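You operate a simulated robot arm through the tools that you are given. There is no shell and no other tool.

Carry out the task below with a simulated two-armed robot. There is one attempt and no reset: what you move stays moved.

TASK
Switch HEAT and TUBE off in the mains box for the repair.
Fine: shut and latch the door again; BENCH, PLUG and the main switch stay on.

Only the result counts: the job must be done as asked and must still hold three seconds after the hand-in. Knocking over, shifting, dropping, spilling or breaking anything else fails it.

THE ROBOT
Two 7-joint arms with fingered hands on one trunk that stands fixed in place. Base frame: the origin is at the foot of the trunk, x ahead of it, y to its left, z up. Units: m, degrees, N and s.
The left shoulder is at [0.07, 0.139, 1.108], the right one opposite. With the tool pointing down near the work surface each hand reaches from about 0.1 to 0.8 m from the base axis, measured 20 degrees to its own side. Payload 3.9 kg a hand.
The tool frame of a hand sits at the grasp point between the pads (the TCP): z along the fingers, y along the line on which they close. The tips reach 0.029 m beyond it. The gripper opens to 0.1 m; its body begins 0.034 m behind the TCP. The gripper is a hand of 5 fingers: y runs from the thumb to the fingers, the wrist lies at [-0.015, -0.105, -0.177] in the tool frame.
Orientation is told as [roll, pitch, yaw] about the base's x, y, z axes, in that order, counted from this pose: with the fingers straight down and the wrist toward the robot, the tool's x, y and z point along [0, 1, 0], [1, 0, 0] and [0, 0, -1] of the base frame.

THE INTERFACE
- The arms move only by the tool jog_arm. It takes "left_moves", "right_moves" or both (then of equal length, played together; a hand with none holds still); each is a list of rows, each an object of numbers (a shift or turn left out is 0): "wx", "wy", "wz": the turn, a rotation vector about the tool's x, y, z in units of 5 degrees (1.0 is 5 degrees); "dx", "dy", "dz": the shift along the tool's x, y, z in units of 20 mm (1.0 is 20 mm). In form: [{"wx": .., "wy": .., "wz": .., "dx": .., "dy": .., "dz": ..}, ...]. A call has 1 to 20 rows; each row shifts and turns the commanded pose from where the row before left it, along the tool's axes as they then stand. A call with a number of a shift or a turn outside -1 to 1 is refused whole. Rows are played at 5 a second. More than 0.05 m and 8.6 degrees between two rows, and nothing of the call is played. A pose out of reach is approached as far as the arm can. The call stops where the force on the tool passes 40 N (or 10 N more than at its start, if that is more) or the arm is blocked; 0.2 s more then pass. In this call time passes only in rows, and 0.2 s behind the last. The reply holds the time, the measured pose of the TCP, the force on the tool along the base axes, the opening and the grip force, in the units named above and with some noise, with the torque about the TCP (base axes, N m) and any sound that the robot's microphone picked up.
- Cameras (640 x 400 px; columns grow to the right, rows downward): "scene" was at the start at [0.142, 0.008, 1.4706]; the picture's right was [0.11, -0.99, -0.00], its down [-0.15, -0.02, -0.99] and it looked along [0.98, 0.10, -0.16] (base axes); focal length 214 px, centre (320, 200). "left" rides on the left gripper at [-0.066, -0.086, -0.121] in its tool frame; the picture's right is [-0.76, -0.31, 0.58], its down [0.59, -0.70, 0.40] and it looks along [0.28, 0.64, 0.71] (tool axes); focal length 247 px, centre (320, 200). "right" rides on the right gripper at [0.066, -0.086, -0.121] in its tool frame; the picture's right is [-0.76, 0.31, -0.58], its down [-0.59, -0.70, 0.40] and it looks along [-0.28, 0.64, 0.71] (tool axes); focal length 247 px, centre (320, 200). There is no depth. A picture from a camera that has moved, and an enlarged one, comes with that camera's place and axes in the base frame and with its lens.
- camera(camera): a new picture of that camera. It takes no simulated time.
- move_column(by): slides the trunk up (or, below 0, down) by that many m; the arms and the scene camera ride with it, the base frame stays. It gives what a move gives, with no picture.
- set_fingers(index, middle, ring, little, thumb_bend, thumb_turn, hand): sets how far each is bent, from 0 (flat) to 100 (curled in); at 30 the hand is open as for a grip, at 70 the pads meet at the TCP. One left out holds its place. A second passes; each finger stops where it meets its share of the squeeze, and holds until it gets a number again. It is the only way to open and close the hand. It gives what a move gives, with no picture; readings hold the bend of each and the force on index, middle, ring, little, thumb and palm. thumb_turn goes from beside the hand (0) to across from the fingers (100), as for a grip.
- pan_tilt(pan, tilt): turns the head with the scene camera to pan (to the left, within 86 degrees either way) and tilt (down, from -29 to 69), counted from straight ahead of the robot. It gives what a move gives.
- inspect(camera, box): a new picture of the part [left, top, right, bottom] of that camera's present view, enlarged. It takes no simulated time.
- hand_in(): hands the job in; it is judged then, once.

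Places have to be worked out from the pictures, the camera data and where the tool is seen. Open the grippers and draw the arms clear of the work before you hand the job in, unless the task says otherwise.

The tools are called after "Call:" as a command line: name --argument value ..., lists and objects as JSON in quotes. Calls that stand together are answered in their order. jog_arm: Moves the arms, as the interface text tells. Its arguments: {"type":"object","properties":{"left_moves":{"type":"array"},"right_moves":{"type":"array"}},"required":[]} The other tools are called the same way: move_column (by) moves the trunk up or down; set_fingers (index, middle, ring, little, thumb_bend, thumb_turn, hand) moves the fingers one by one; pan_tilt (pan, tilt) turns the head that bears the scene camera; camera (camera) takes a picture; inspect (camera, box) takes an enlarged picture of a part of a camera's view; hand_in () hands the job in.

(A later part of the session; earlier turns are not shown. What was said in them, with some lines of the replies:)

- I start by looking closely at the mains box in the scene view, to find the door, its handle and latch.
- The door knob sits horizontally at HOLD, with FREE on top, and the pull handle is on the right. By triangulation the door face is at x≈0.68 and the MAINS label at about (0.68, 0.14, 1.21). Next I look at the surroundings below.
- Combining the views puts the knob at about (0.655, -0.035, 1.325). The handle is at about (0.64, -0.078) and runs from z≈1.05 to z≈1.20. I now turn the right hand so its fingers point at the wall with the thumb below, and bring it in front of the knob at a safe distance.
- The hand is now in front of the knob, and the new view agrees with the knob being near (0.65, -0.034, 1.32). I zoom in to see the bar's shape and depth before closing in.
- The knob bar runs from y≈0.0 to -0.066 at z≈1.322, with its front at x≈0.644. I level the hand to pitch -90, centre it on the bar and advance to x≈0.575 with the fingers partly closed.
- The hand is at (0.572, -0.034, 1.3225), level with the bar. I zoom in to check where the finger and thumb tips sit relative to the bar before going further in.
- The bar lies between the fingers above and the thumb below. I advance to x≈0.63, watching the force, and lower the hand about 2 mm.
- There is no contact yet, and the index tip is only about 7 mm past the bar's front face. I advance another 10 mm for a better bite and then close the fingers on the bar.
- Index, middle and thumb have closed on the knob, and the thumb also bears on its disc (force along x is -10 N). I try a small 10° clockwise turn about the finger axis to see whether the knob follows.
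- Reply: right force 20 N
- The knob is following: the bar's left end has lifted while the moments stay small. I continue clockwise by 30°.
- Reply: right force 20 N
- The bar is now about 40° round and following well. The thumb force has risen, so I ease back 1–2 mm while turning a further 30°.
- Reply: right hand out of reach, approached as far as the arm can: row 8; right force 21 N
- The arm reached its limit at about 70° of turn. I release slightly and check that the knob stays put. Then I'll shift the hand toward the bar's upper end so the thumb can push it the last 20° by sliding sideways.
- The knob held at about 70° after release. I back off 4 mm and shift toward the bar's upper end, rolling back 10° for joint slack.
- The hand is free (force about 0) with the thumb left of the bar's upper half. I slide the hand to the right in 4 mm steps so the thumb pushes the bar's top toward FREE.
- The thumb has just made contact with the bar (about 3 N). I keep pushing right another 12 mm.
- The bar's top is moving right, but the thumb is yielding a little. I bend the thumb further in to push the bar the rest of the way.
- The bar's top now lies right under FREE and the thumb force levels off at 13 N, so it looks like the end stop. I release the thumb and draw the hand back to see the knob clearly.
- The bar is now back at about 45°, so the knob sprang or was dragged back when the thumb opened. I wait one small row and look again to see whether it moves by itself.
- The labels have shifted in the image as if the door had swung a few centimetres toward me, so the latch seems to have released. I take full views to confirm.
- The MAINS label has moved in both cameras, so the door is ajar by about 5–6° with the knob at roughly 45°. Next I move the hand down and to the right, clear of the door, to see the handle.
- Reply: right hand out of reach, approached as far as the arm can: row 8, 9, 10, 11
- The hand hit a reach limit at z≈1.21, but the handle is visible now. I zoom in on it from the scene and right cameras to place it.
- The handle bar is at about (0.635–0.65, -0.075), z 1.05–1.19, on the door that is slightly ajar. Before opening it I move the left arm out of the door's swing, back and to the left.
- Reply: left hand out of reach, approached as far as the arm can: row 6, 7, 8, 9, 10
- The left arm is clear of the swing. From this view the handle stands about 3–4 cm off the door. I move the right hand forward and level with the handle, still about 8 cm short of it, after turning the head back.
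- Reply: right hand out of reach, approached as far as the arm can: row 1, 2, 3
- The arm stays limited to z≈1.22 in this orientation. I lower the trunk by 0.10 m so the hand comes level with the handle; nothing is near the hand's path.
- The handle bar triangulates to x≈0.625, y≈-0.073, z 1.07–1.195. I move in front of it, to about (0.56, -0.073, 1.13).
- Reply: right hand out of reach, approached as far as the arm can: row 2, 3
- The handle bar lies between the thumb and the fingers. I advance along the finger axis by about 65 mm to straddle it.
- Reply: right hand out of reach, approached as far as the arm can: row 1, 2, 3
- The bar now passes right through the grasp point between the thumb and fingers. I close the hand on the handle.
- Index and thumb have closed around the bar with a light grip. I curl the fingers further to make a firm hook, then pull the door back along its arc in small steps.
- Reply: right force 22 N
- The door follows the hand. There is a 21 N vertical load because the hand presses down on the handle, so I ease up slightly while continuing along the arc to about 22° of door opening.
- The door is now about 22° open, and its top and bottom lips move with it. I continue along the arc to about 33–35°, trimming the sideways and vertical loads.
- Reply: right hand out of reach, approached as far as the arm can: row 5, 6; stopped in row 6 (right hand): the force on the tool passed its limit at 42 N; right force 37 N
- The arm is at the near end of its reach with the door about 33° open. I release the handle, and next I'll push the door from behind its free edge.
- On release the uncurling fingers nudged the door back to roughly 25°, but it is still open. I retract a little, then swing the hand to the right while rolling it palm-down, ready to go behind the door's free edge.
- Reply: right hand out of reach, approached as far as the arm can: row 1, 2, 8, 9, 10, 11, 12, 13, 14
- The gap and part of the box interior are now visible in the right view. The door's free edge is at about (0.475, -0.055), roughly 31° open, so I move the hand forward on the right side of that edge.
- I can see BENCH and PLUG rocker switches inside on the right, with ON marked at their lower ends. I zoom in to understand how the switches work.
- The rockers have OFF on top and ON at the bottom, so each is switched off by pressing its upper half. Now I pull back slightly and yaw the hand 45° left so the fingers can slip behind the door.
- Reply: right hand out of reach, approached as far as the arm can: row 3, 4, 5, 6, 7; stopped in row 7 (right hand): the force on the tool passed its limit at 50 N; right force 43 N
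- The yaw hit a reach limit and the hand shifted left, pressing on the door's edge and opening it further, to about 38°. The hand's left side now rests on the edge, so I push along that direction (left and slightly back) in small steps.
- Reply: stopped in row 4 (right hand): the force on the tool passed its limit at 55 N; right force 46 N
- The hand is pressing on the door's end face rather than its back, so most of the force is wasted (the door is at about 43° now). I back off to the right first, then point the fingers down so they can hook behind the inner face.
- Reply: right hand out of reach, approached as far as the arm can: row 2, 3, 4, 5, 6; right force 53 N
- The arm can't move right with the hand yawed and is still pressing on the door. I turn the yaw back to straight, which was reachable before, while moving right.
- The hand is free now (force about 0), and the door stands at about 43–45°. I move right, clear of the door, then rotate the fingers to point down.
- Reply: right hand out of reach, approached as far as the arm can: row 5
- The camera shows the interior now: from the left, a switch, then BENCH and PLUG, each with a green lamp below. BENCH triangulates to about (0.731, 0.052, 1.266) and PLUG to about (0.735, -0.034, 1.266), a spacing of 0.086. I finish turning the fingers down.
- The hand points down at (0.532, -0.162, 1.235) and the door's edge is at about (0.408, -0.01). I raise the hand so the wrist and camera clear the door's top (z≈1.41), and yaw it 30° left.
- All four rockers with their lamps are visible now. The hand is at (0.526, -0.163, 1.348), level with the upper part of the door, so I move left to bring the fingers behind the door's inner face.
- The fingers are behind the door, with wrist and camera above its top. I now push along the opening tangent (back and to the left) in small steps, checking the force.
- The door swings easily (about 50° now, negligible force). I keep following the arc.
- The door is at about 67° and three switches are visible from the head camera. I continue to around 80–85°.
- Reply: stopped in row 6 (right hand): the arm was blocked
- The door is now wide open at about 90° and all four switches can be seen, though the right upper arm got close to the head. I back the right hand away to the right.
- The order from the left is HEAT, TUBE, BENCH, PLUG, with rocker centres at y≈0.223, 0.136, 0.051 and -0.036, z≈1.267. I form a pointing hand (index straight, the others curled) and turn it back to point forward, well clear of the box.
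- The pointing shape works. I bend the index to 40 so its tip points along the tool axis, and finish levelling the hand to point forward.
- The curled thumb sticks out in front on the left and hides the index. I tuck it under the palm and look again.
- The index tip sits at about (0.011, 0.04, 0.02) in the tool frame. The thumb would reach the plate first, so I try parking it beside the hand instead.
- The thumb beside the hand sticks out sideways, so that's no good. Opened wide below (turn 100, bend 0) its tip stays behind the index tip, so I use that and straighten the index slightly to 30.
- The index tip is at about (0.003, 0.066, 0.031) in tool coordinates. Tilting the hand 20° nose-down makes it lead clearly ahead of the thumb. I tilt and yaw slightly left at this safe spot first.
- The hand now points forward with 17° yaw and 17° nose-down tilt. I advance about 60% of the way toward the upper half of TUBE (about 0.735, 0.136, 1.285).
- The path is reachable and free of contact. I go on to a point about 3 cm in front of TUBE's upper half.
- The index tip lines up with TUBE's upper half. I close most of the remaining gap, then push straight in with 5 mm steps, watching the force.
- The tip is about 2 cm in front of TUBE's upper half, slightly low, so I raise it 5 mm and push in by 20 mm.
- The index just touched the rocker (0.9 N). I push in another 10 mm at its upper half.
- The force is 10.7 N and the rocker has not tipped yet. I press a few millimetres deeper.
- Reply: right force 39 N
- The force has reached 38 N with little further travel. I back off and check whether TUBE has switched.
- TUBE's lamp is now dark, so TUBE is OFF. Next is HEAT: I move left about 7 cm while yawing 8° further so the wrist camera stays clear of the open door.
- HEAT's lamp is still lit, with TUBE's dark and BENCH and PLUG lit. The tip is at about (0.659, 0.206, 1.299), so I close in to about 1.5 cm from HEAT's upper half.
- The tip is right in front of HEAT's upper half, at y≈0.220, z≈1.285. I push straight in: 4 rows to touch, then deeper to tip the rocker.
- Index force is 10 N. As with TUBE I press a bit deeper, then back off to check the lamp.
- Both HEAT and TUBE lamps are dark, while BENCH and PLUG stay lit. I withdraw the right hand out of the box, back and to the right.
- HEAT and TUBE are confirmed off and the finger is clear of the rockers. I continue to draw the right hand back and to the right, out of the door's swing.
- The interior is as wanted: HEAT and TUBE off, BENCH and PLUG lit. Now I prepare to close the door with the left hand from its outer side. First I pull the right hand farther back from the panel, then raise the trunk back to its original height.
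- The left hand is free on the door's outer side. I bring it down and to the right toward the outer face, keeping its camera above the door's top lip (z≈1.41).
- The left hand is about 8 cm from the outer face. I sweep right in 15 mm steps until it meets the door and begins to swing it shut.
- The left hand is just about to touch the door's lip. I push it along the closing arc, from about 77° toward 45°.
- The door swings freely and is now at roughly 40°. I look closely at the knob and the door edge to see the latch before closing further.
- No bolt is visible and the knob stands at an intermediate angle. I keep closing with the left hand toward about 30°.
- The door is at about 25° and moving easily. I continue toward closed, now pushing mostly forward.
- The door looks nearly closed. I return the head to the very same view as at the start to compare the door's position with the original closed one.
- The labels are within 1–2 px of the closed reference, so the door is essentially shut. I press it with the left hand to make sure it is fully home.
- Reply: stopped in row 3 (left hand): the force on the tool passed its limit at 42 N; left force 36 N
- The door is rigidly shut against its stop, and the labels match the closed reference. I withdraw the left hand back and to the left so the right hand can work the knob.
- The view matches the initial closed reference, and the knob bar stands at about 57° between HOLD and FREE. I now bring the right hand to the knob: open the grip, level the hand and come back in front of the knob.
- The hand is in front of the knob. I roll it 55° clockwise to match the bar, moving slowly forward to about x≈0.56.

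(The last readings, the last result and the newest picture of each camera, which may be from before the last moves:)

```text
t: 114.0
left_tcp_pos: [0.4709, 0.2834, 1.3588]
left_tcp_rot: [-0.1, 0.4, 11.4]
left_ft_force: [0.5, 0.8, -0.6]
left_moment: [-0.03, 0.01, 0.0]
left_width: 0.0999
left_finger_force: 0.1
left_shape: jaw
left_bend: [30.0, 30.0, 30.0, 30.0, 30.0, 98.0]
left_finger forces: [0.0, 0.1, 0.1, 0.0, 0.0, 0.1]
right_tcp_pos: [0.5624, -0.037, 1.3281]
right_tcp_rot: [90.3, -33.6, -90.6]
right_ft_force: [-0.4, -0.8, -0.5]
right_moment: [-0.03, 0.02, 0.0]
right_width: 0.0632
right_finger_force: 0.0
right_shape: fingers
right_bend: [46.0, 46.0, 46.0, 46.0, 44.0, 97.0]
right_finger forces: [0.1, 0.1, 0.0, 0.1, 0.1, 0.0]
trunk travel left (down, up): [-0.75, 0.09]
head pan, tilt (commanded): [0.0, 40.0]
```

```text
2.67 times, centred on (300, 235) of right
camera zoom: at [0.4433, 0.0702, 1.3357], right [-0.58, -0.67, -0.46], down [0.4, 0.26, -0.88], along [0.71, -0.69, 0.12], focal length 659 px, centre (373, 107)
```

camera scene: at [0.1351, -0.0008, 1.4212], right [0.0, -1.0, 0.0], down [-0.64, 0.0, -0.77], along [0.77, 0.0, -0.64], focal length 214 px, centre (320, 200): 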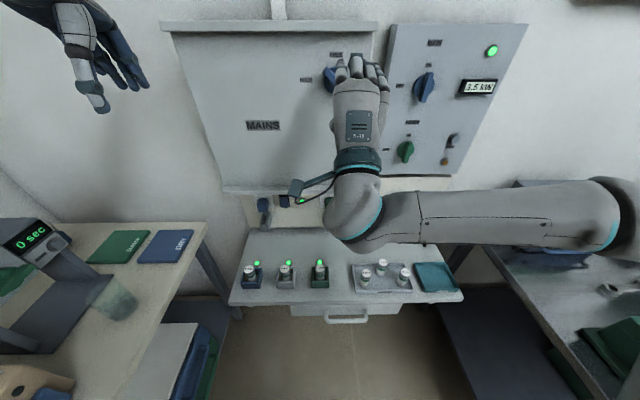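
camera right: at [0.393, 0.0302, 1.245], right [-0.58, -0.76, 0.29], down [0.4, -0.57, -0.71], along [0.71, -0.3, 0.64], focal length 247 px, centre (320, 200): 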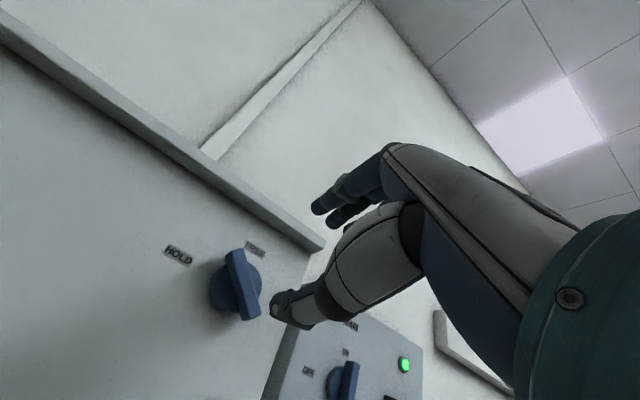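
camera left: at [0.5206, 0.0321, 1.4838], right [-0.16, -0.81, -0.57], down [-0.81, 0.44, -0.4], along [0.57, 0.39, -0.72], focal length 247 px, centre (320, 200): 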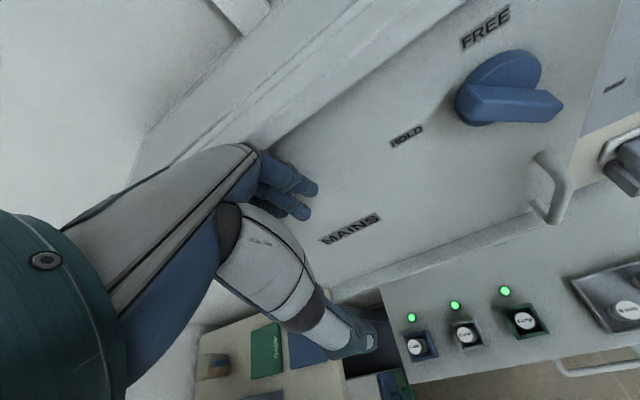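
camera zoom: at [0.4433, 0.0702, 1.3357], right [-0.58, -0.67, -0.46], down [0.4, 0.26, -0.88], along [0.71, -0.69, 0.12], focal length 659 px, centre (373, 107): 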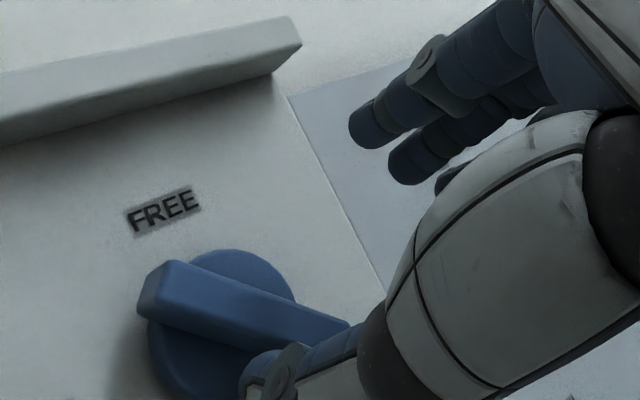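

The bar is aligned with the hand's grip (roll about 56°). I advance to x≈0.628 to straddle it.

Call:
jog_arm --right_moves '[{"dx": -0.05, "dy": -0.08, "dz": 0.85}, {"dx": -0.05, "dy": -0.08, "dz": 0.85}, {"dx": -0.05, "dy": -0.08, "dz": 0.85}, {"dx": -0.05, "dy": -0.08, "dz": 0.7}]'

Call:
inspect --camera "scene" --box '[280, 20, 440, 120]'

Call:
inspect --camera "right" --box '[180, 160, 420, 310]'

```text
t: 115.0
left_tcp_pos: [0.472, 0.2842, 1.3577]
left_tcp_rot: [-0.3, 0.4, 11.4]
left_ft_force: [0.6, 0.4, -0.5]
left_moment: [0.0, -0.02, -0.01]
left_width: 0.1
left_finger_force: 0.1
left_shape: jaw
left_bend: [30.0, 30.0, 30.0, 30.0, 30.0, 98.0]
left_finger forces: [0.0, 0.0, 0.0, 0.0, 0.1, 0.0]
right_tcp_pos: [0.6285, -0.0348, 1.3229]
right_tcp_rot: [90.3, -33.7, -90.4]
right_ft_force: [-0.6, 0.9, -0.5]
right_moment: [-0.02, -0.01, 0.0]
right_width: 0.0629
right_finger_force: 0.2
right_shape: fingers
right_bend: [46.0, 46.0, 46.0, 46.0, 44.0, 97.0]
right_finger forces: [0.1, 0.1, 0.0, 0.0, 0.0, 0.1]
trunk travel left (down, up): [-0.75, 0.09]
head pan, tilt (commanded): [0.0, 40.0]
```

```text
4.00 times, centred on (360, 70) of scene
camera zoom: at [0.1352, -0.0016, 1.4211], right [0.0, -1.0, 0.0], down [-0.64, 0.0, -0.77], along [0.77, 0.0, -0.64], focal length 858 px, centre (160, 720)
```

zoom: 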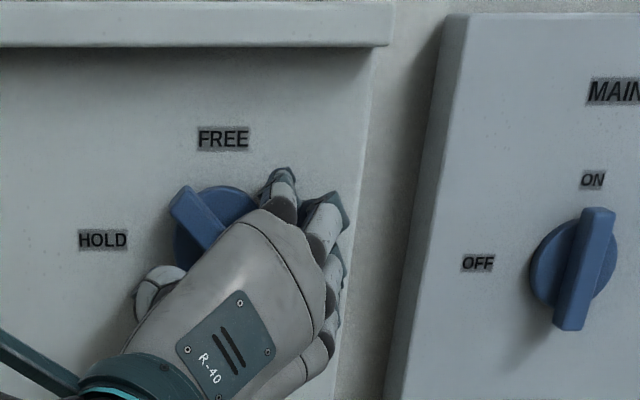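

```text
2.67 times, centred on (300, 235) of right
camera zoom: at [0.5088, 0.0731, 1.3291], right [-0.58, -0.67, -0.46], down [0.4, 0.26, -0.88], along [0.71, -0.69, 0.12], focal length 659 px, centre (373, 107)
```

zoom: 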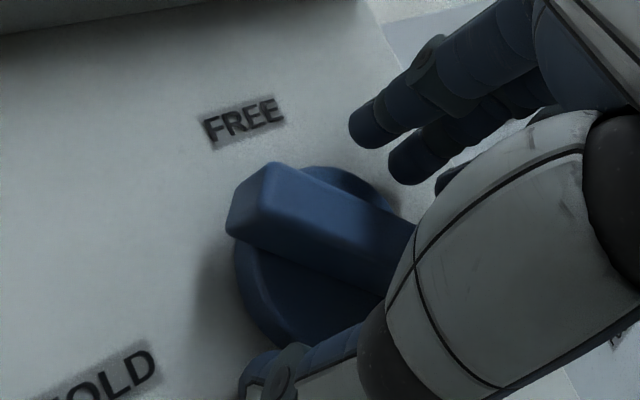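

Index and middle are on the right of the bar and the thumb is on the left, the same geometry as the first grip. I close the fingers on the bar.

Call:
set_fingers --hand "right" --index 72 --middle 72 --ring 72 --little 72 --thumb_bend 72

Call:
inspect --camera "right" --box '[180, 160, 420, 310]'

Call:
inspect --camera "scene" --box '[280, 20, 440, 120]'

```text
t: 116.0
left_tcp_pos: [0.4707, 0.281, 1.3598]
left_tcp_rot: [-0.1, 0.2, 11.3]
left_ft_force: [-0.6, 0.6, 1.1]
left_moment: [-0.02, -0.01, 0.0]
left_width: 0.0997
left_finger_force: 0.0
left_shape: jaw
left_bend: [30.0, 30.0, 30.0, 30.0, 30.0, 98.0]
left_finger forces: [0.0, 0.1, 0.0, 0.1, 0.1, 0.0]
right_tcp_pos: [0.6274, -0.0363, 1.3243]
right_tcp_rot: [90.4, -33.6, -90.6]
right_ft_force: [-0.9, -6.0, 4.4]
right_moment: [-0.03, -0.14, -0.11]
right_width: 0.0363
right_finger_force: 17.1
right_shape: fingers
right_bend: [63.0, 61.0, 68.0, 72.0, 55.0, 98.0]
right_finger forces: [8.5, 8.8, 3.7, 0.0, 12.4, 0.0]
trunk travel left (down, up): [-0.75, 0.09]
head pan, tilt (commanded): [0.0, 40.0]
```

```text
2.67 times, centred on (300, 235) of right
camera zoom: at [0.5074, 0.0706, 1.3304], right [-0.58, -0.67, -0.46], down [0.41, 0.26, -0.88], along [0.71, -0.7, 0.12], focal length 659 px, centre (373, 107)
```

zoom: 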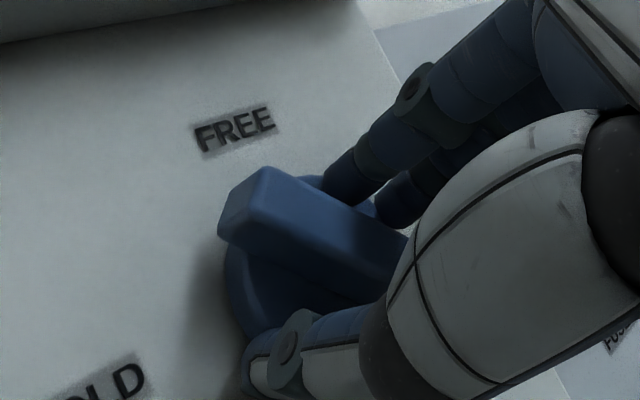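

```text
4.00 times, centred on (360, 70) of scene
camera zoom: at [0.1336, -0.0037, 1.4214], right [0.0, -1.0, 0.0], down [-0.64, 0.0, -0.77], along [0.77, 0.0, -0.64], focal length 858 px, centre (160, 720)
```

zoom: 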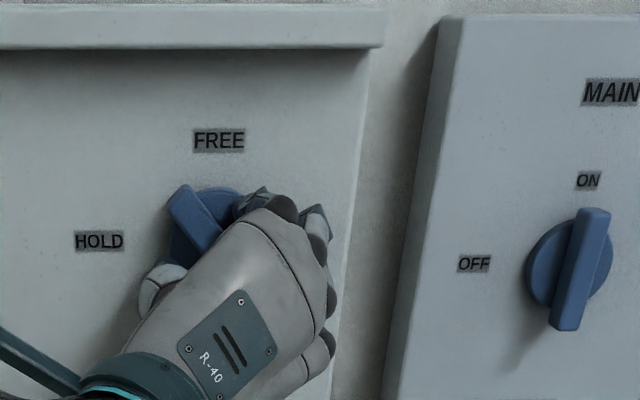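

The bar is gripped (index 8.5 N, middle 8.8 N, thumb 12.4 N). I turn it counter-clockwise toward HOLD, 25° first.

Call:
jog_arm --right_moves '[{"wz": -0.75}, {"wz": -0.75}, {"wz": -0.75}, {"wz": -0.75}, {"wz": -0.75}, {"wz": -0.75}, {"wz": -0.75}]'

Call:
inspect --camera "right" --box '[180, 160, 420, 310]'

Call:
inspect --camera "scene" --box '[280, 20, 440, 120]'

```text
t: 117.6
left_tcp_pos: [0.4711, 0.2826, 1.3606]
left_tcp_rot: [-0.1, 0.3, 11.5]
left_ft_force: [-0.8, -0.2, -0.7]
left_moment: [0.0, -0.02, -0.01]
left_width: 0.0996
left_finger_force: 0.1
left_shape: jaw
left_bend: [30.0, 30.0, 30.0, 30.0, 30.0, 98.0]
left_finger forces: [0.0, 0.1, 0.1, 0.0, 0.0, 0.1]
right_tcp_pos: [0.6261, -0.0357, 1.3245]
right_tcp_rot: [90.8, -60.0, -90.9]
right_ft_force: [-0.7, -3.2, 7.7]
right_moment: [0.04, -0.27, -0.05]
right_width: 0.0363
right_finger_force: 16.8
right_shape: fingers
right_bend: [62.0, 61.0, 68.0, 72.0, 56.0, 97.0]
right_finger forces: [8.8, 9.4, 3.4, 0.1, 11.2, 0.1]
trunk travel left (down, up): [-0.75, 0.09]
head pan, tilt (commanded): [0.0, 40.0]
```

```text
2.67 times, centred on (300, 235) of right
camera zoom: at [0.5068, 0.0639, 1.282], right [-0.58, -0.81, -0.12], down [0.4, -0.16, -0.9], along [0.71, -0.57, 0.42], focal length 659 px, centre (373, 107)
```

zoom: 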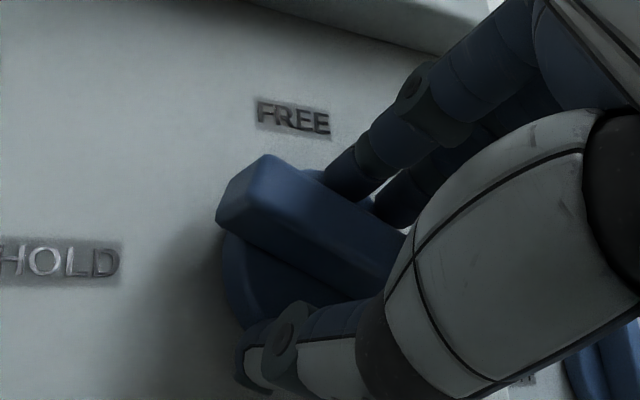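

```text
4.00 times, centred on (360, 70) of scene
camera zoom: at [0.1331, -0.0029, 1.4214], right [0.0, -1.0, 0.0], down [-0.64, 0.0, -0.77], along [0.77, 0.0, -0.64], focal length 858 px, centre (160, 720)
```

zoom: 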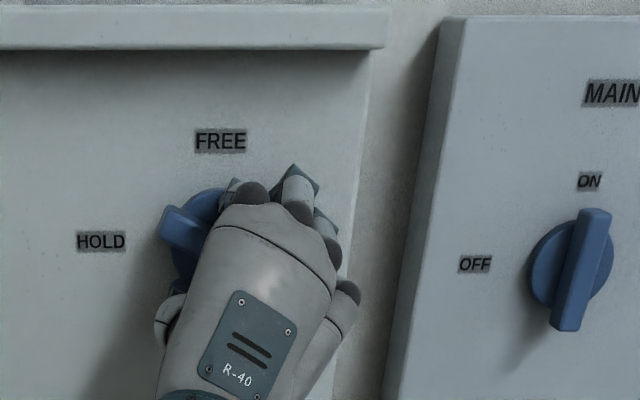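

The knob follows (about 30° from HOLD now). I continue the remaining 30° and a little more, to seat it at the stop.

Call:
jog_arm --right_moves '[{"wz": -0.75}, {"wz": -0.75}, {"wz": -0.75}, {"wz": -0.75}, {"wz": -0.75}, {"wz": -0.75}, {"wz": -0.75}, {"wz": -0.75}, {"wz": -0.5}]'

Call:
inspect --camera "right" --box '[180, 160, 420, 310]'

Call:
inspect --camera "scene" --box '[280, 20, 440, 120]'

```text
t: 119.6
left_tcp_pos: [0.47, 0.2828, 1.3611]
left_tcp_rot: [-0.2, 0.2, 11.5]
left_ft_force: [0.4, -0.9, -0.9]
left_moment: [0.0, -0.02, -0.01]
left_width: 0.1001
left_finger_force: 0.0
left_shape: jaw
left_bend: [30.0, 30.0, 30.0, 30.0, 30.0, 98.0]
left_finger forces: [0.0, 0.0, 0.0, 0.0, 0.1, 0.0]
right_tcp_pos: [0.6257, -0.0355, 1.3243]
right_tcp_rot: [-97.3, -87.6, 97.1]
right_ft_force: [-1.1, 0.0, 8.3]
right_moment: [0.22, -0.29, 0.01]
right_width: 0.0355
right_finger_force: 15.6
right_shape: fingers
right_bend: [62.0, 61.0, 71.0, 72.0, 57.0, 95.0]
right_finger forces: [8.9, 9.7, 2.0, 0.1, 10.1, 0.0]
trunk travel left (down, up): [-0.75, 0.09]
head pan, tilt (commanded): [0.0, 40.0]
```

```text
2.67 times, centred on (300, 235) of right
camera zoom: at [0.5063, 0.0272, 1.2349], right [-0.58, -0.74, 0.34], down [0.4, -0.62, -0.67], along [0.71, -0.26, 0.66], focal length 659 px, centre (373, 107)
```

zoom: 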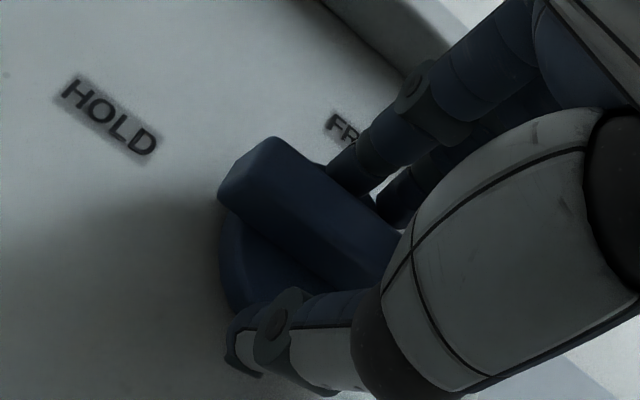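

```text
4.00 times, centred on (360, 70) of scene
camera zoom: at [0.1327, -0.0019, 1.4214], right [0.0, -1.0, 0.0], down [-0.64, 0.0, -0.77], along [0.77, 0.0, -0.64], focal length 858 px, centre (160, 720)
```

zoom: 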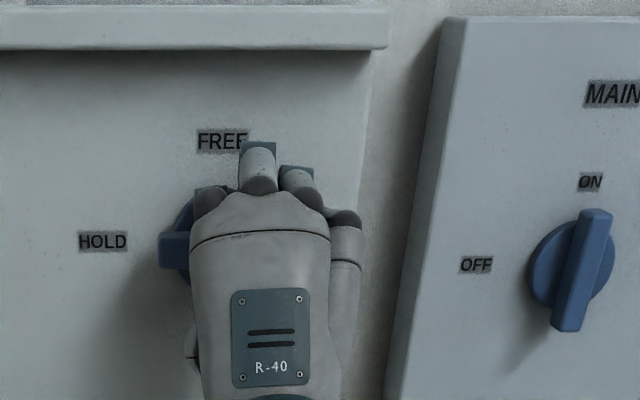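

The bar is horizontal at HOLD again and the moment about the knob axis has risen, so it is at the stop. I open the fingers and retreat straight back.

Call:
set_fingers --hand "right" --index 40 --middle 40 --ring 40 --little 40 --thumb_bend 36

Call:
inspect --camera "right" --box '[180, 160, 420, 310]'

Call:
jog_arm --right_moves '[{"dz": -0.4}, {"dz": -0.8}, {"dz": -1}, {"dz": -1}, {"dz": -1}, {"dz": -1}]'

Call:
camera --camera "right"

Call:
inspect --camera "scene" --box '[280, 20, 440, 120]'

```text
t: 120.6
left_tcp_pos: [0.4721, 0.2835, 1.3598]
left_tcp_rot: [-0.1, 0.3, 11.4]
left_ft_force: [-0.4, -0.5, 0.5]
left_moment: [-0.01, 0.01, 0.0]
left_width: 0.1001
left_finger_force: 0.0
left_shape: jaw
left_bend: [30.0, 30.0, 30.0, 30.0, 30.0, 98.0]
left_finger forces: [0.1, 0.1, 0.0, 0.0, 0.0, 0.0]
right_tcp_pos: [0.6278, -0.0346, 1.3228]
right_tcp_rot: [-95.5, -87.6, 95.1]
right_ft_force: [-0.3, 0.1, -0.1]
right_moment: [0.01, 0.03, 0.03]
right_width: 0.0797
right_finger_force: 0.0
right_shape: fingers
right_bend: [40.0, 40.0, 40.0, 40.0, 36.0, 96.0]
right_finger forces: [0.0, 0.0, 0.0, 0.1, 0.0, 0.0]
trunk travel left (down, up): [-0.75, 0.09]
head pan, tilt (commanded): [0.0, 40.0]
```

```text
2.67 times, centred on (300, 235) of right
camera zoom: at [0.5083, 0.0276, 1.234], right [-0.58, -0.74, 0.34], down [0.4, -0.62, -0.68], along [0.71, -0.26, 0.66], focal length 659 px, centre (373, 107)
```

zoom: 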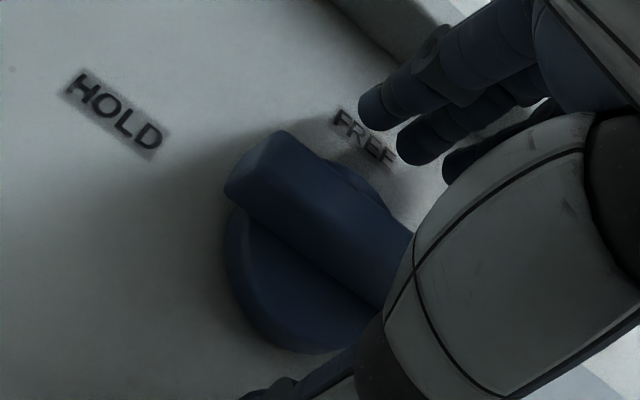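

```text
t: 122.0
left_tcp_pos: [0.4709, 0.2834, 1.3597]
left_tcp_rot: [-0.2, 0.3, 11.4]
left_ft_force: [-0.4, 1.1, -0.3]
left_moment: [-0.02, 0.01, 0.0]
left_width: 0.0999
left_finger_force: 0.0
left_shape: jaw
left_bend: [30.0, 30.0, 30.0, 30.0, 30.0, 98.0]
left_finger forces: [0.0, 0.0, 0.0, 0.0, 0.0, 0.0]
right_tcp_pos: [0.5231, -0.0341, 1.3211]
right_tcp_rot: [-95.4, -87.7, 95.2]
right_ft_force: [-0.3, 0.1, 0.7]
right_moment: [0.01, -0.04, 0.01]
right_width: 0.0795
right_finger_force: 0.1
right_shape: fingers
right_bend: [40.0, 40.0, 40.0, 40.0, 36.0, 96.0]
right_finger forces: [0.0, 0.0, 0.2, 0.0, 0.0, 0.0]
trunk travel left (down, up): [-0.75, 0.09]
head pan, tilt (commanded): [0.0, 40.0]
```

```text
taken
camera right: at [0.4036, 0.0279, 1.2329], right [-0.58, -0.74, 0.34], down [0.4, -0.62, -0.68], along [0.71, -0.26, 0.66], focal length 247 px, centre (320, 200)
```

right: 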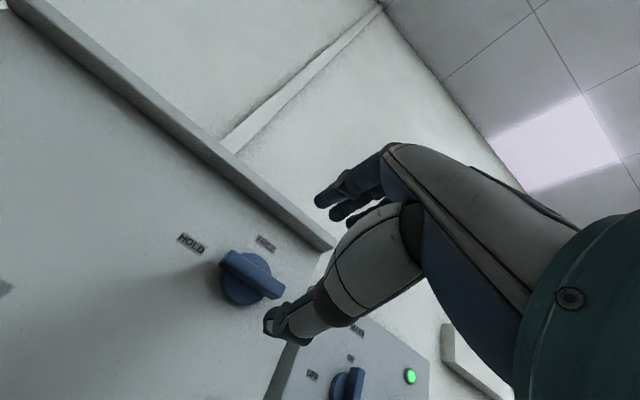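

```text
4.00 times, centred on (360, 70) of scene
camera zoom: at [0.1341, -0.0019, 1.4213], right [0.0, -1.0, 0.0], down [-0.64, 0.0, -0.77], along [0.77, 0.0, -0.64], focal length 858 px, centre (160, 720)
```

zoom: 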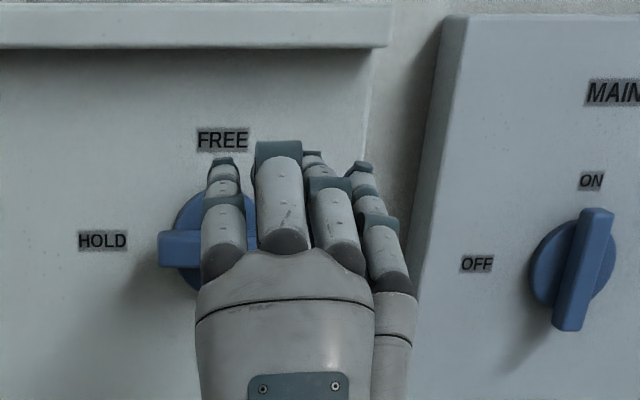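

The knob sits at HOLD and the labels are within 1 px of the closed reference. To be sure the latch really holds, I lightly re-grip the bar and give it a short straight pull.

Call:
jog_arm --right_moves '[{"dz": 1}, {"dz": 1}, {"dz": 1}, {"dz": 1}, {"dz": 1}, {"dz": 0.2}]'

Call:
set_fingers --hand "right" --index 70 --middle 70 --ring 60 --little 60 --thumb_bend 70

Call:
jog_arm --right_moves '[{"dz": -0.2}, {"dz": -0.2}, {"dz": -0.2}]'

Call:
inspect --camera "scene" --box '[280, 20, 440, 120]'

Call:
inspect --camera "right" --box '[180, 160, 420, 310]'

```text
t: 123.4
left_tcp_pos: [0.4718, 0.2838, 1.3591]
left_tcp_rot: [-0.3, 0.4, 11.4]
left_ft_force: [0.5, -1.1, 1.0]
left_moment: [0.0, 0.02, -0.04]
left_width: 0.0999
left_finger_force: 0.0
left_shape: jaw
left_bend: [30.0, 30.0, 30.0, 30.0, 30.0, 98.0]
left_finger forces: [0.1, 0.1, 0.1, 0.0, 0.0, 0.1]
right_tcp_pos: [0.6276, -0.035, 1.323]
right_tcp_rot: [-96.2, -87.5, 95.9]
right_ft_force: [-0.3, -0.2, 0.4]
right_moment: [0.04, 0.0, 0.03]
right_width: 0.0794
right_finger_force: 0.0
right_shape: fingers
right_bend: [40.0, 40.0, 40.0, 40.0, 36.0, 96.0]
right_finger forces: [0.1, 0.0, 0.0, 0.1, 0.1, 0.0]
trunk travel left (down, up): [-0.75, 0.09]
head pan, tilt (commanded): [0.0, 40.0]
```

```text
t: 124.4
left_tcp_pos: [0.4694, 0.283, 1.3599]
left_tcp_rot: [-0.2, 0.3, 11.4]
left_ft_force: [1.6, 0.3, 0.8]
left_moment: [0.01, -0.02, 0.0]
left_width: 0.0999
left_finger_force: 0.1
left_shape: jaw
left_bend: [30.0, 30.0, 30.0, 30.0, 30.0, 98.0]
left_finger forces: [0.0, 0.1, 0.0, 0.0, 0.0, 0.0]
right_tcp_pos: [0.6265, -0.0349, 1.324]
right_tcp_rot: [-99.8, -87.6, 99.6]
right_ft_force: [-1.3, -0.6, 5.3]
right_moment: [0.0, -0.11, 0.05]
right_width: 0.0364
right_finger_force: 12.9
right_shape: fingers
right_bend: [62.0, 61.0, 60.0, 60.0, 56.0, 99.0]
right_finger forces: [9.1, 7.8, 0.1, 0.0, 9.2, 0.0]
trunk travel left (down, up): [-0.75, 0.09]
head pan, tilt (commanded): [0.0, 40.0]
```

```text
t: 125.2
left_tcp_pos: [0.4702, 0.2836, 1.3595]
left_tcp_rot: [-0.2, 0.3, 11.5]
left_ft_force: [1.0, 0.5, -0.1]
left_moment: [-0.01, 0.0, 0.0]
left_width: 0.1001
left_finger_force: 0.1
left_shape: jaw
left_bend: [30.0, 30.0, 30.0, 30.0, 30.0, 98.0]
left_finger forces: [0.0, 0.1, 0.0, 0.1, 0.0, 0.0]
right_tcp_pos: [0.6158, -0.0359, 1.3225]
right_tcp_rot: [-93.7, -87.6, 93.6]
right_ft_force: [1.9, 0.1, 1.8]
right_moment: [-0.01, -0.09, -0.05]
right_width: 0.0201
right_finger_force: 6.7
right_shape: fingers
right_bend: [67.0, 63.0, 60.0, 60.0, 61.0, 100.0]
right_finger forces: [2.3, 6.6, 0.1, 0.0, 5.5, 0.0]
trunk travel left (down, up): [-0.75, 0.09]
head pan, tilt (commanded): [0.0, 40.0]
```

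```text
4.00 times, centred on (360, 70) of scene
camera zoom: at [0.1346, -0.0018, 1.4212], right [0.0, -1.0, 0.0], down [-0.64, 0.0, -0.77], along [0.77, 0.0, -0.64], focal length 858 px, centre (160, 720)
```

zoom: 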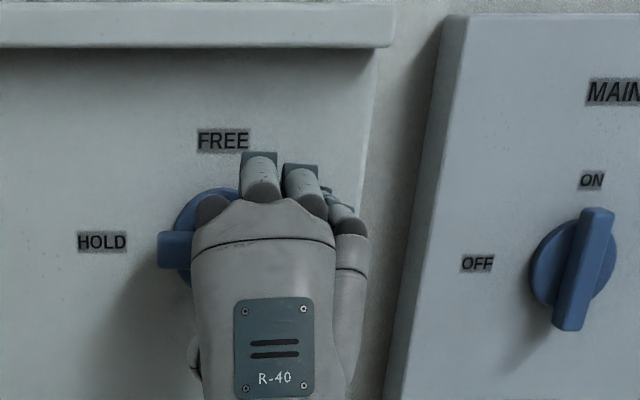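

```text
2.67 times, centred on (300, 235) of right
camera zoom: at [0.4963, 0.0269, 1.2333], right [-0.58, -0.74, 0.34], down [0.4, -0.62, -0.68], along [0.71, -0.26, 0.65], focal length 659 px, centre (373, 107)
```

zoom: 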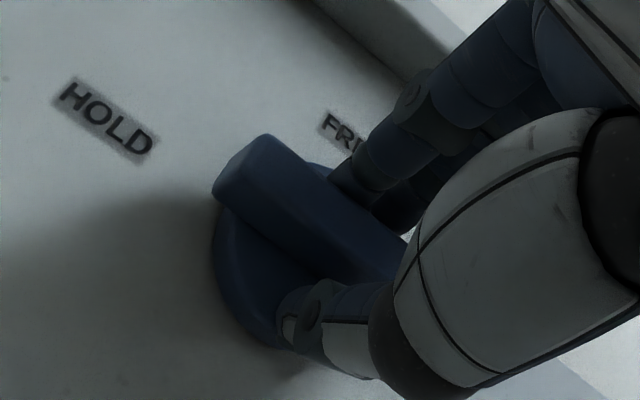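

The fingers partly slipped, and a shift of about 1 px in the labels leaves some doubt. I zoom in much further on the door's labels for a precise measure, then pull a bit more to compare.

Call:
inspect --camera "scene" --box '[290, 45, 350, 85]'

Call:
jog_arm --right_moves '[{"dz": -0.2}, {"dz": -0.2}, {"dz": -0.2}]'

Call:
inspect --camera "scene" --box '[290, 45, 350, 85]'

Call:
inspect --camera "scene" --box '[280, 20, 440, 120]'

```text
10.00 times, centred on (320, 65) of scene
camera zoom: at [0.1346, -0.0018, 1.4212], right [0.0, -1.0, 0.0], down [-0.64, 0.0, -0.77], along [0.77, 0.0, -0.64], focal length 2145 px, centre (320, 1550)
```

zoom: 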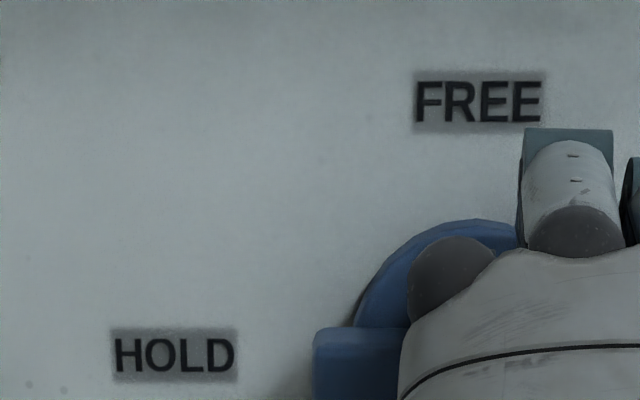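

```text
t: 126.0
left_tcp_pos: [0.4725, 0.2836, 1.3585]
left_tcp_rot: [-0.2, 0.5, 11.4]
left_ft_force: [-1.0, 0.0, 0.0]
left_moment: [-0.03, -0.01, 0.0]
left_width: 0.1
left_finger_force: 0.0
left_shape: jaw
left_bend: [30.0, 30.0, 30.0, 30.0, 30.0, 98.0]
left_finger forces: [0.0, 0.0, 0.0, 0.1, 0.0, 0.1]
right_tcp_pos: [0.6042, -0.0358, 1.3217]
right_tcp_rot: [-94.6, -87.5, 94.3]
right_ft_force: [5.0, -0.4, 3.2]
right_moment: [0.02, -0.04, -0.01]
right_width: 0.013
right_finger_force: 2.9
right_shape: fingers
right_bend: [67.0, 68.0, 60.0, 60.0, 65.0, 100.0]
right_finger forces: [2.6, 1.6, 0.0, 0.0, 1.3, 0.0]
trunk travel left (down, up): [-0.75, 0.09]
head pan, tilt (commanded): [0.0, 40.0]
```

```text
10.00 times, centred on (320, 65) of scene
camera zoom: at [0.1354, -0.0017, 1.4211], right [0.0, -1.0, 0.0], down [-0.64, 0.0, -0.77], along [0.77, 0.0, -0.64], focal length 2145 px, centre (320, 1550)
```

zoom: 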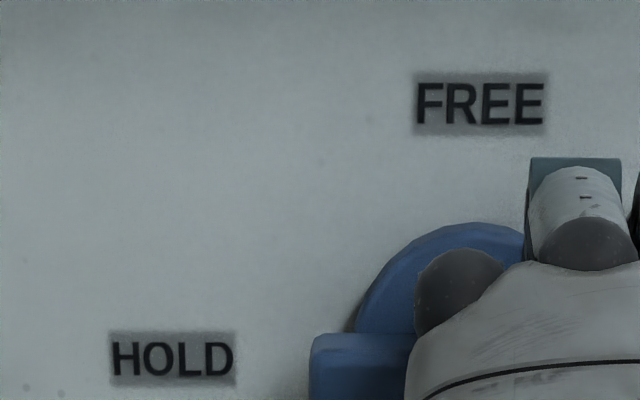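

```text
4.00 times, centred on (360, 70) of scene
camera zoom: at [0.1354, -0.0017, 1.4211], right [0.0, -1.0, 0.0], down [-0.64, 0.0, -0.77], along [0.77, 0.0, -0.64], focal length 858 px, centre (160, 720)
```

zoom: 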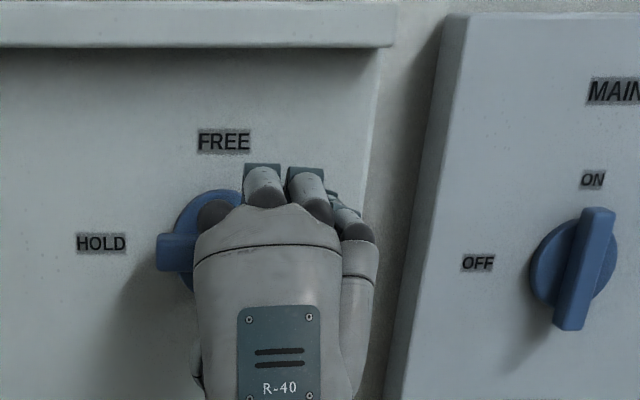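

The labels moved by only 2–4 mm under a 5 N pull while the fingers slid off, so something holds the door with a little play. I release and check whether it settles back.

Call:
set_fingers --hand "right" --index 40 --middle 40 --ring 40 --little 40 --thumb_bend 36

Call:
inspect --camera "scene" --box '[290, 45, 350, 85]'

Call:
jog_arm --right_moves '[{"dz": -0.8}, {"dz": -1}, {"dz": -1}, {"dz": -1}]'

Call:
inspect --camera "scene" --box '[290, 45, 350, 85]'

Call:
inspect --camera "right" --box '[160, 160, 420, 360]'

```text
t: 127.0
left_tcp_pos: [0.4708, 0.2835, 1.3583]
left_tcp_rot: [-0.2, 0.4, 11.5]
left_ft_force: [0.6, 0.6, -0.6]
left_moment: [0.0, -0.02, 0.0]
left_width: 0.0998
left_finger_force: 0.1
left_shape: jaw
left_bend: [30.0, 30.0, 30.0, 30.0, 30.0, 98.0]
left_finger forces: [0.0, 0.0, 0.0, 0.0, 0.0, 0.1]
right_tcp_pos: [0.6032, -0.0354, 1.3224]
right_tcp_rot: [-95.7, -87.6, 95.6]
right_ft_force: [0.1, 0.1, 0.2]
right_moment: [-0.02, 0.0, 0.01]
right_width: 0.0793
right_finger_force: 0.1
right_shape: fingers
right_bend: [40.0, 40.0, 40.0, 40.0, 36.0, 96.0]
right_finger forces: [0.1, 0.1, 0.0, 0.1, 0.1, 0.0]
trunk travel left (down, up): [-0.75, 0.09]
head pan, tilt (commanded): [0.0, 40.0]
```

```text
10.00 times, centred on (320, 65) of scene
camera zoom: at [0.1348, -0.0018, 1.4212], right [0.0, -1.0, 0.0], down [-0.64, 0.0, -0.77], along [0.77, 0.0, -0.64], focal length 2145 px, centre (320, 1550)
```

zoom: 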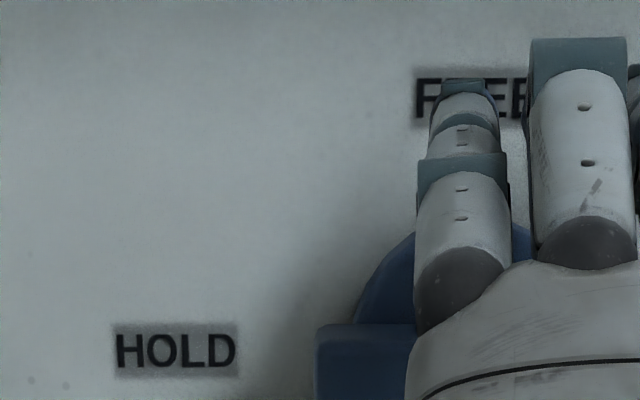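

```text
t: 128.0
left_tcp_pos: [0.4697, 0.2841, 1.3599]
left_tcp_rot: [-0.2, 0.4, 11.4]
left_ft_force: [0.5, -0.3, -0.1]
left_moment: [0.0, 0.01, 0.03]
left_width: 0.0998
left_finger_force: 0.0
left_shape: jaw
left_bend: [30.0, 30.0, 30.0, 30.0, 30.0, 98.0]
left_finger forces: [0.0, 0.0, 0.0, 0.1, 0.0, 0.0]
right_tcp_pos: [0.5264, -0.0362, 1.3221]
right_tcp_rot: [-97.1, -87.6, 96.8]
right_ft_force: [0.3, -0.4, -0.2]
right_moment: [0.0, 0.0, 0.02]
right_width: 0.0795
right_finger_force: 0.0
right_shape: fingers
right_bend: [40.0, 40.0, 40.0, 40.0, 36.0, 96.0]
right_finger forces: [0.1, 0.0, 0.1, 0.0, 0.1, 0.1]
trunk travel left (down, up): [-0.75, 0.09]
head pan, tilt (commanded): [0.0, 40.0]
```

```text
10.00 times, centred on (320, 65) of scene
camera zoom: at [0.1339, -0.002, 1.4213], right [0.0, -1.0, 0.0], down [-0.64, 0.0, -0.77], along [0.77, 0.0, -0.64], focal length 2145 px, centre (320, 1550)
```

zoom: 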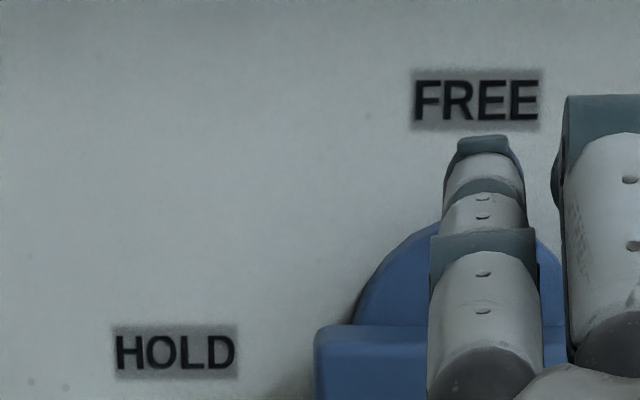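

```text
2.00 times, centred on (290, 260) of right
camera zoom: at [0.4073, 0.0268, 1.2334], right [-0.58, -0.74, 0.34], down [0.4, -0.62, -0.68], along [0.71, -0.26, 0.66], focal length 494 px, centre (380, 80)
```

zoom: 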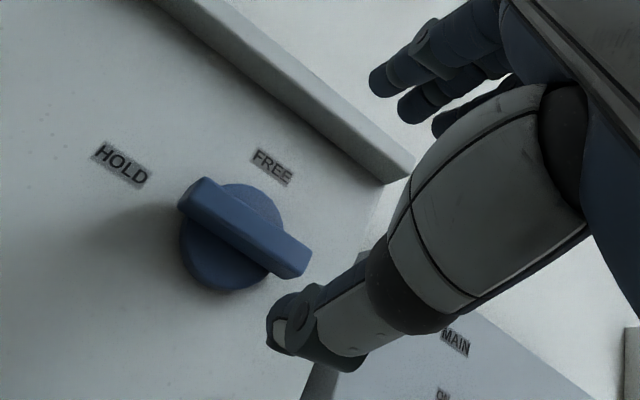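

After release the labels settled back to the closed reference (HOLD at row 80.1 against 80.0 originally), and the bar's slope matches horizontal. So the latch holds with the door shut. Now I open both hands and draw the arms clear.

Call:
jog_arm --right_moves '[{"dz": -1}, {"dz": -1}, {"dx": -1, "dz": -0.3}, {"dx": -1, "dz": -0.3}, {"dx": -1, "dz": -0.3}, {"dx": -1}, {"dx": -1}, {"dx": -1}]' --left_moves '[{"dx": 0.8, "dy": -0.5}, {"dx": 0.8, "dy": -0.5}, {"dx": 0.8, "dy": -0.5}, {"dx": 0.8, "dy": -0.5}, {"dx": 0.8, "dy": -0.5}, {"dx": 0.5, "dy": -0.5}, {"dx": 0.5, "dy": -0.5}, {"dy": -0.5}]'

Call:
set_fingers --hand "right" --index 30 --middle 30 --ring 30 --little 30 --thumb_bend 30

Call:
camera --camera "scene"

Call:
inspect --camera "scene" --box '[270, 20, 470, 145]'

```text
t: 129.8
left_tcp_pos: [0.371, 0.3639, 1.3596]
left_tcp_rot: [-0.2, 0.3, 11.3]
left_ft_force: [0.2, -0.5, 0.1]
left_moment: [-0.04, -0.03, 0.0]
left_width: 0.1
left_finger_force: 0.1
left_shape: jaw
left_bend: [30.0, 30.0, 30.0, 30.0, 30.0, 98.0]
left_finger forces: [0.0, 0.0, 0.0, 0.0, 0.0, 0.1]
right_tcp_pos: [0.4693, -0.1519, 1.3274]
right_tcp_rot: [-97.3, -87.6, 97.0]
right_ft_force: [0.6, 0.3, -0.1]
right_moment: [-0.04, -0.01, 0.03]
right_width: 0.0794
right_finger_force: 0.1
right_shape: fingers
right_bend: [40.0, 40.0, 40.0, 40.0, 36.0, 96.0]
right_finger forces: [0.1, 0.0, 0.0, 0.0, 0.1, 0.1]
trunk travel left (down, up): [-0.75, 0.09]
head pan, tilt (commanded): [0.0, 40.0]
```

```text
t: 130.8
left_tcp_pos: [0.3741, 0.3661, 1.3584]
left_tcp_rot: [-0.3, 0.3, 11.5]
left_ft_force: [-0.2, -0.1, -0.4]
left_moment: [0.0, -0.02, 0.01]
left_width: 0.1
left_finger_force: 0.1
left_shape: jaw
left_bend: [30.0, 30.0, 30.0, 30.0, 30.0, 98.0]
left_finger forces: [0.0, 0.0, 0.1, 0.0, 0.0, 0.1]
right_tcp_pos: [0.471, -0.1509, 1.3268]
right_tcp_rot: [-95.9, -87.5, 95.5]
right_ft_force: [-0.4, 0.5, -0.1]
right_moment: [-0.01, 0.0, -0.03]
right_width: 0.0988
right_finger_force: 0.0
right_shape: fingers
right_bend: [30.0, 30.0, 30.0, 30.0, 30.0, 96.0]
right_finger forces: [0.0, 0.0, 0.0, 0.1, 0.1, 0.0]
trunk travel left (down, up): [-0.75, 0.09]
head pan, tilt (commanded): [0.0, 40.0]
```

```text
taken
camera scene: at [0.1345, -0.0019, 1.4212], right [0.0, -1.0, 0.0], down [-0.64, 0.0, -0.77], along [0.77, 0.0, -0.64], focal length 214 px, centre (320, 200)
```

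scene: 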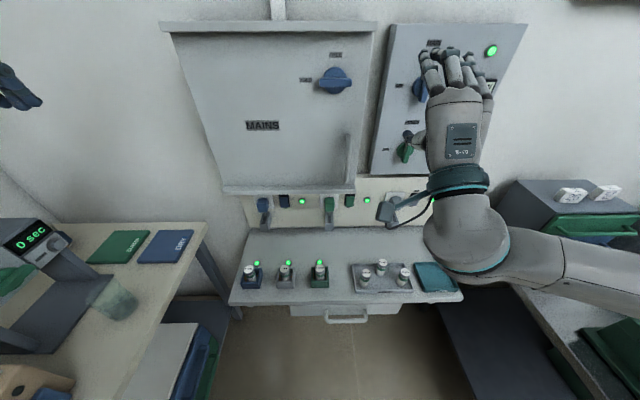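

```text
3.20 times, centred on (370, 82) of scene
camera zoom: at [0.1345, -0.0019, 1.4212], right [0.0, -1.0, 0.0], down [-0.64, 0.0, -0.77], along [0.77, 0.0, -0.64], focal length 686 px, centre (160, 576)
```

zoom: 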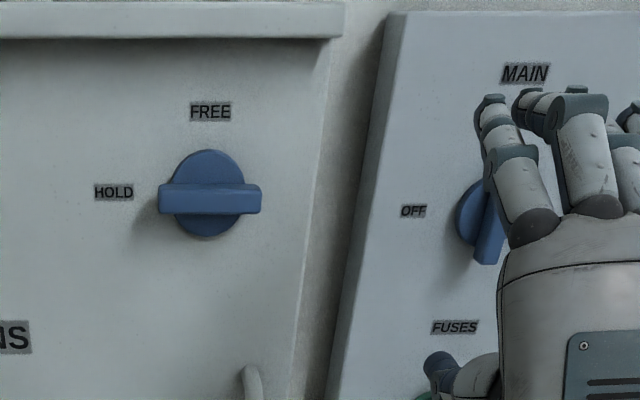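

Same crop as at the start: FREE, HOLD, MAIN and the door lip are all within 1 px of the original, and the bar is exactly horizontal at HOLD. I draw the right arm back further and check the overall scene.

Call:
jog_arm --right_moves '[{"dz": -0.8, "dy": 0.6, "wx": 1}, {"dz": -0.8, "dy": 0.6, "wx": 1}, {"dz": -0.8, "dy": 0.6, "wx": 1}, {"dz": -0.8, "dy": 0.5, "wx": 1}, {"dz": -0.6, "dy": 0.3, "wx": 1}, {"dz": -0.6, "wx": 1}, {"dz": -0.6, "wx": 1}, {"dz": -0.6, "wx": 1}, {"dz": -0.6, "wx": 1}, {"dz": -0.5, "wx": 1}, {"wx": 1}, {"wx": 1}]'

Call:
pan_tilt --pan 6.1 --tilt 25

Call:
camera --camera "scene"

Call:
inspect --camera "scene" --box '[220, 90, 520, 290]'

```text
t: 133.4
left_tcp_pos: [0.374, 0.3652, 1.3597]
left_tcp_rot: [-0.2, 0.5, 11.4]
left_ft_force: [0.5, -0.2, 0.9]
left_moment: [0.01, -0.01, 0.02]
left_width: 0.1
left_finger_force: 0.1
left_shape: jaw
left_bend: [30.0, 30.0, 30.0, 30.0, 30.0, 98.0]
left_finger forces: [0.0, 0.0, 0.1, 0.0, 0.0, 0.1]
right_tcp_pos: [0.3626, -0.1477, 1.4278]
right_tcp_rot: [-2.7, -30.1, 1.2]
right_ft_force: [-0.5, 0.2, -0.6]
right_moment: [-0.01, 0.03, 0.01]
right_width: 0.0986
right_finger_force: 0.0
right_shape: fingers
right_bend: [30.0, 30.0, 30.0, 30.0, 30.0, 96.0]
right_finger forces: [0.0, 0.0, 0.1, 0.0, 0.0, 0.0]
right hand out of reach, approached as far as the arm can: row 1
trunk travel left (down, up): [-0.75, 0.09]
head pan, tilt (commanded): [0.0, 40.0]
```

```text
t: 134.2
left_tcp_pos: [0.3738, 0.3658, 1.358]
left_tcp_rot: [-0.1, 0.4, 11.4]
left_ft_force: [0.3, 0.3, -0.9]
left_moment: [0.01, 0.0, -0.02]
left_width: 0.1002
left_finger_force: 0.1
left_shape: jaw
left_bend: [30.0, 30.0, 30.0, 30.0, 30.0, 98.0]
left_finger forces: [0.0, 0.0, 0.0, 0.1, 0.1, 0.1]
right_tcp_pos: [0.3613, -0.148, 1.4271]
right_tcp_rot: [-2.9, -30.3, 1.1]
right_ft_force: [-0.6, 0.8, 0.3]
right_moment: [-0.01, 0.01, -0.01]
right_width: 0.0983
right_finger_force: 0.0
right_shape: fingers
right_bend: [30.0, 30.0, 30.0, 30.0, 30.0, 96.0]
right_finger forces: [0.0, 0.0, 0.0, 0.0, 0.0, 0.0]
trunk travel left (down, up): [-0.75, 0.09]
head pan, tilt (commanded): [6.1, 25.0]
```

```text
taken
camera scene: at [0.1412, 0.0079, 1.4445], right [0.11, -0.99, 0.0], down [-0.42, -0.04, -0.91], along [0.9, 0.1, -0.42], focal length 214 px, centre (320, 200)
```

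scene: 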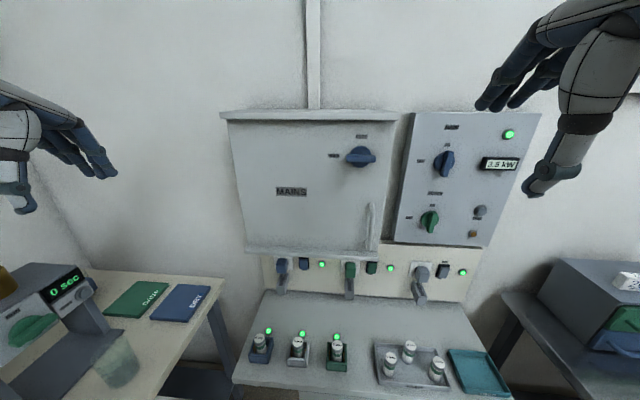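

```text
2.00 times, centred on (370, 190) of scene
camera zoom: at [0.1412, 0.0079, 1.4445], right [0.11, -0.99, 0.0], down [-0.42, -0.04, -0.91], along [0.9, 0.1, -0.42], focal length 429 px, centre (220, 220)
```

zoom: 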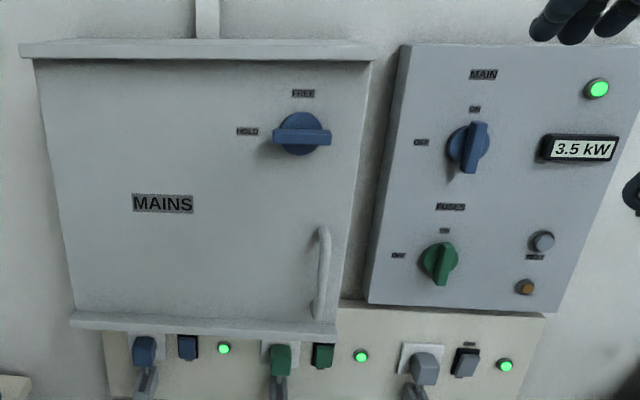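

Everything checks out:
- The door is shut with the knob at HOLD.
- MAIN and FUSES are at ON.
- The HEAT and TUBE lamps were dark, and BENCH and PLUG were lit, when I closed the door.
- Both hands are open and clear.

I hand the job in.

Call:
hand_in

```text
The job is handed in.
```

HEAT and TUBE are switched off, and the mains box is shut and latched again. I handed the job in; the reply only confirmed receipt, so I don't have the verdict.

- **Switches:** the HEAT and TUBE lamps went dark. BENCH and PLUG were still lit when I closed the door, and the main switch is at ON.
- **Door:** it lines up with its starting closed position, and the knob is back at HOLD. I gave the knob a light pull. The door shifted only a few millimetres and settled back, so I take the latch as holding.
- **Surroundings:** nothing else appears to have been touched or moved. Both hands are open and clear of the work.

The power display read 3.5 kW both before and after the switching, and I don't know whether it should have changed.
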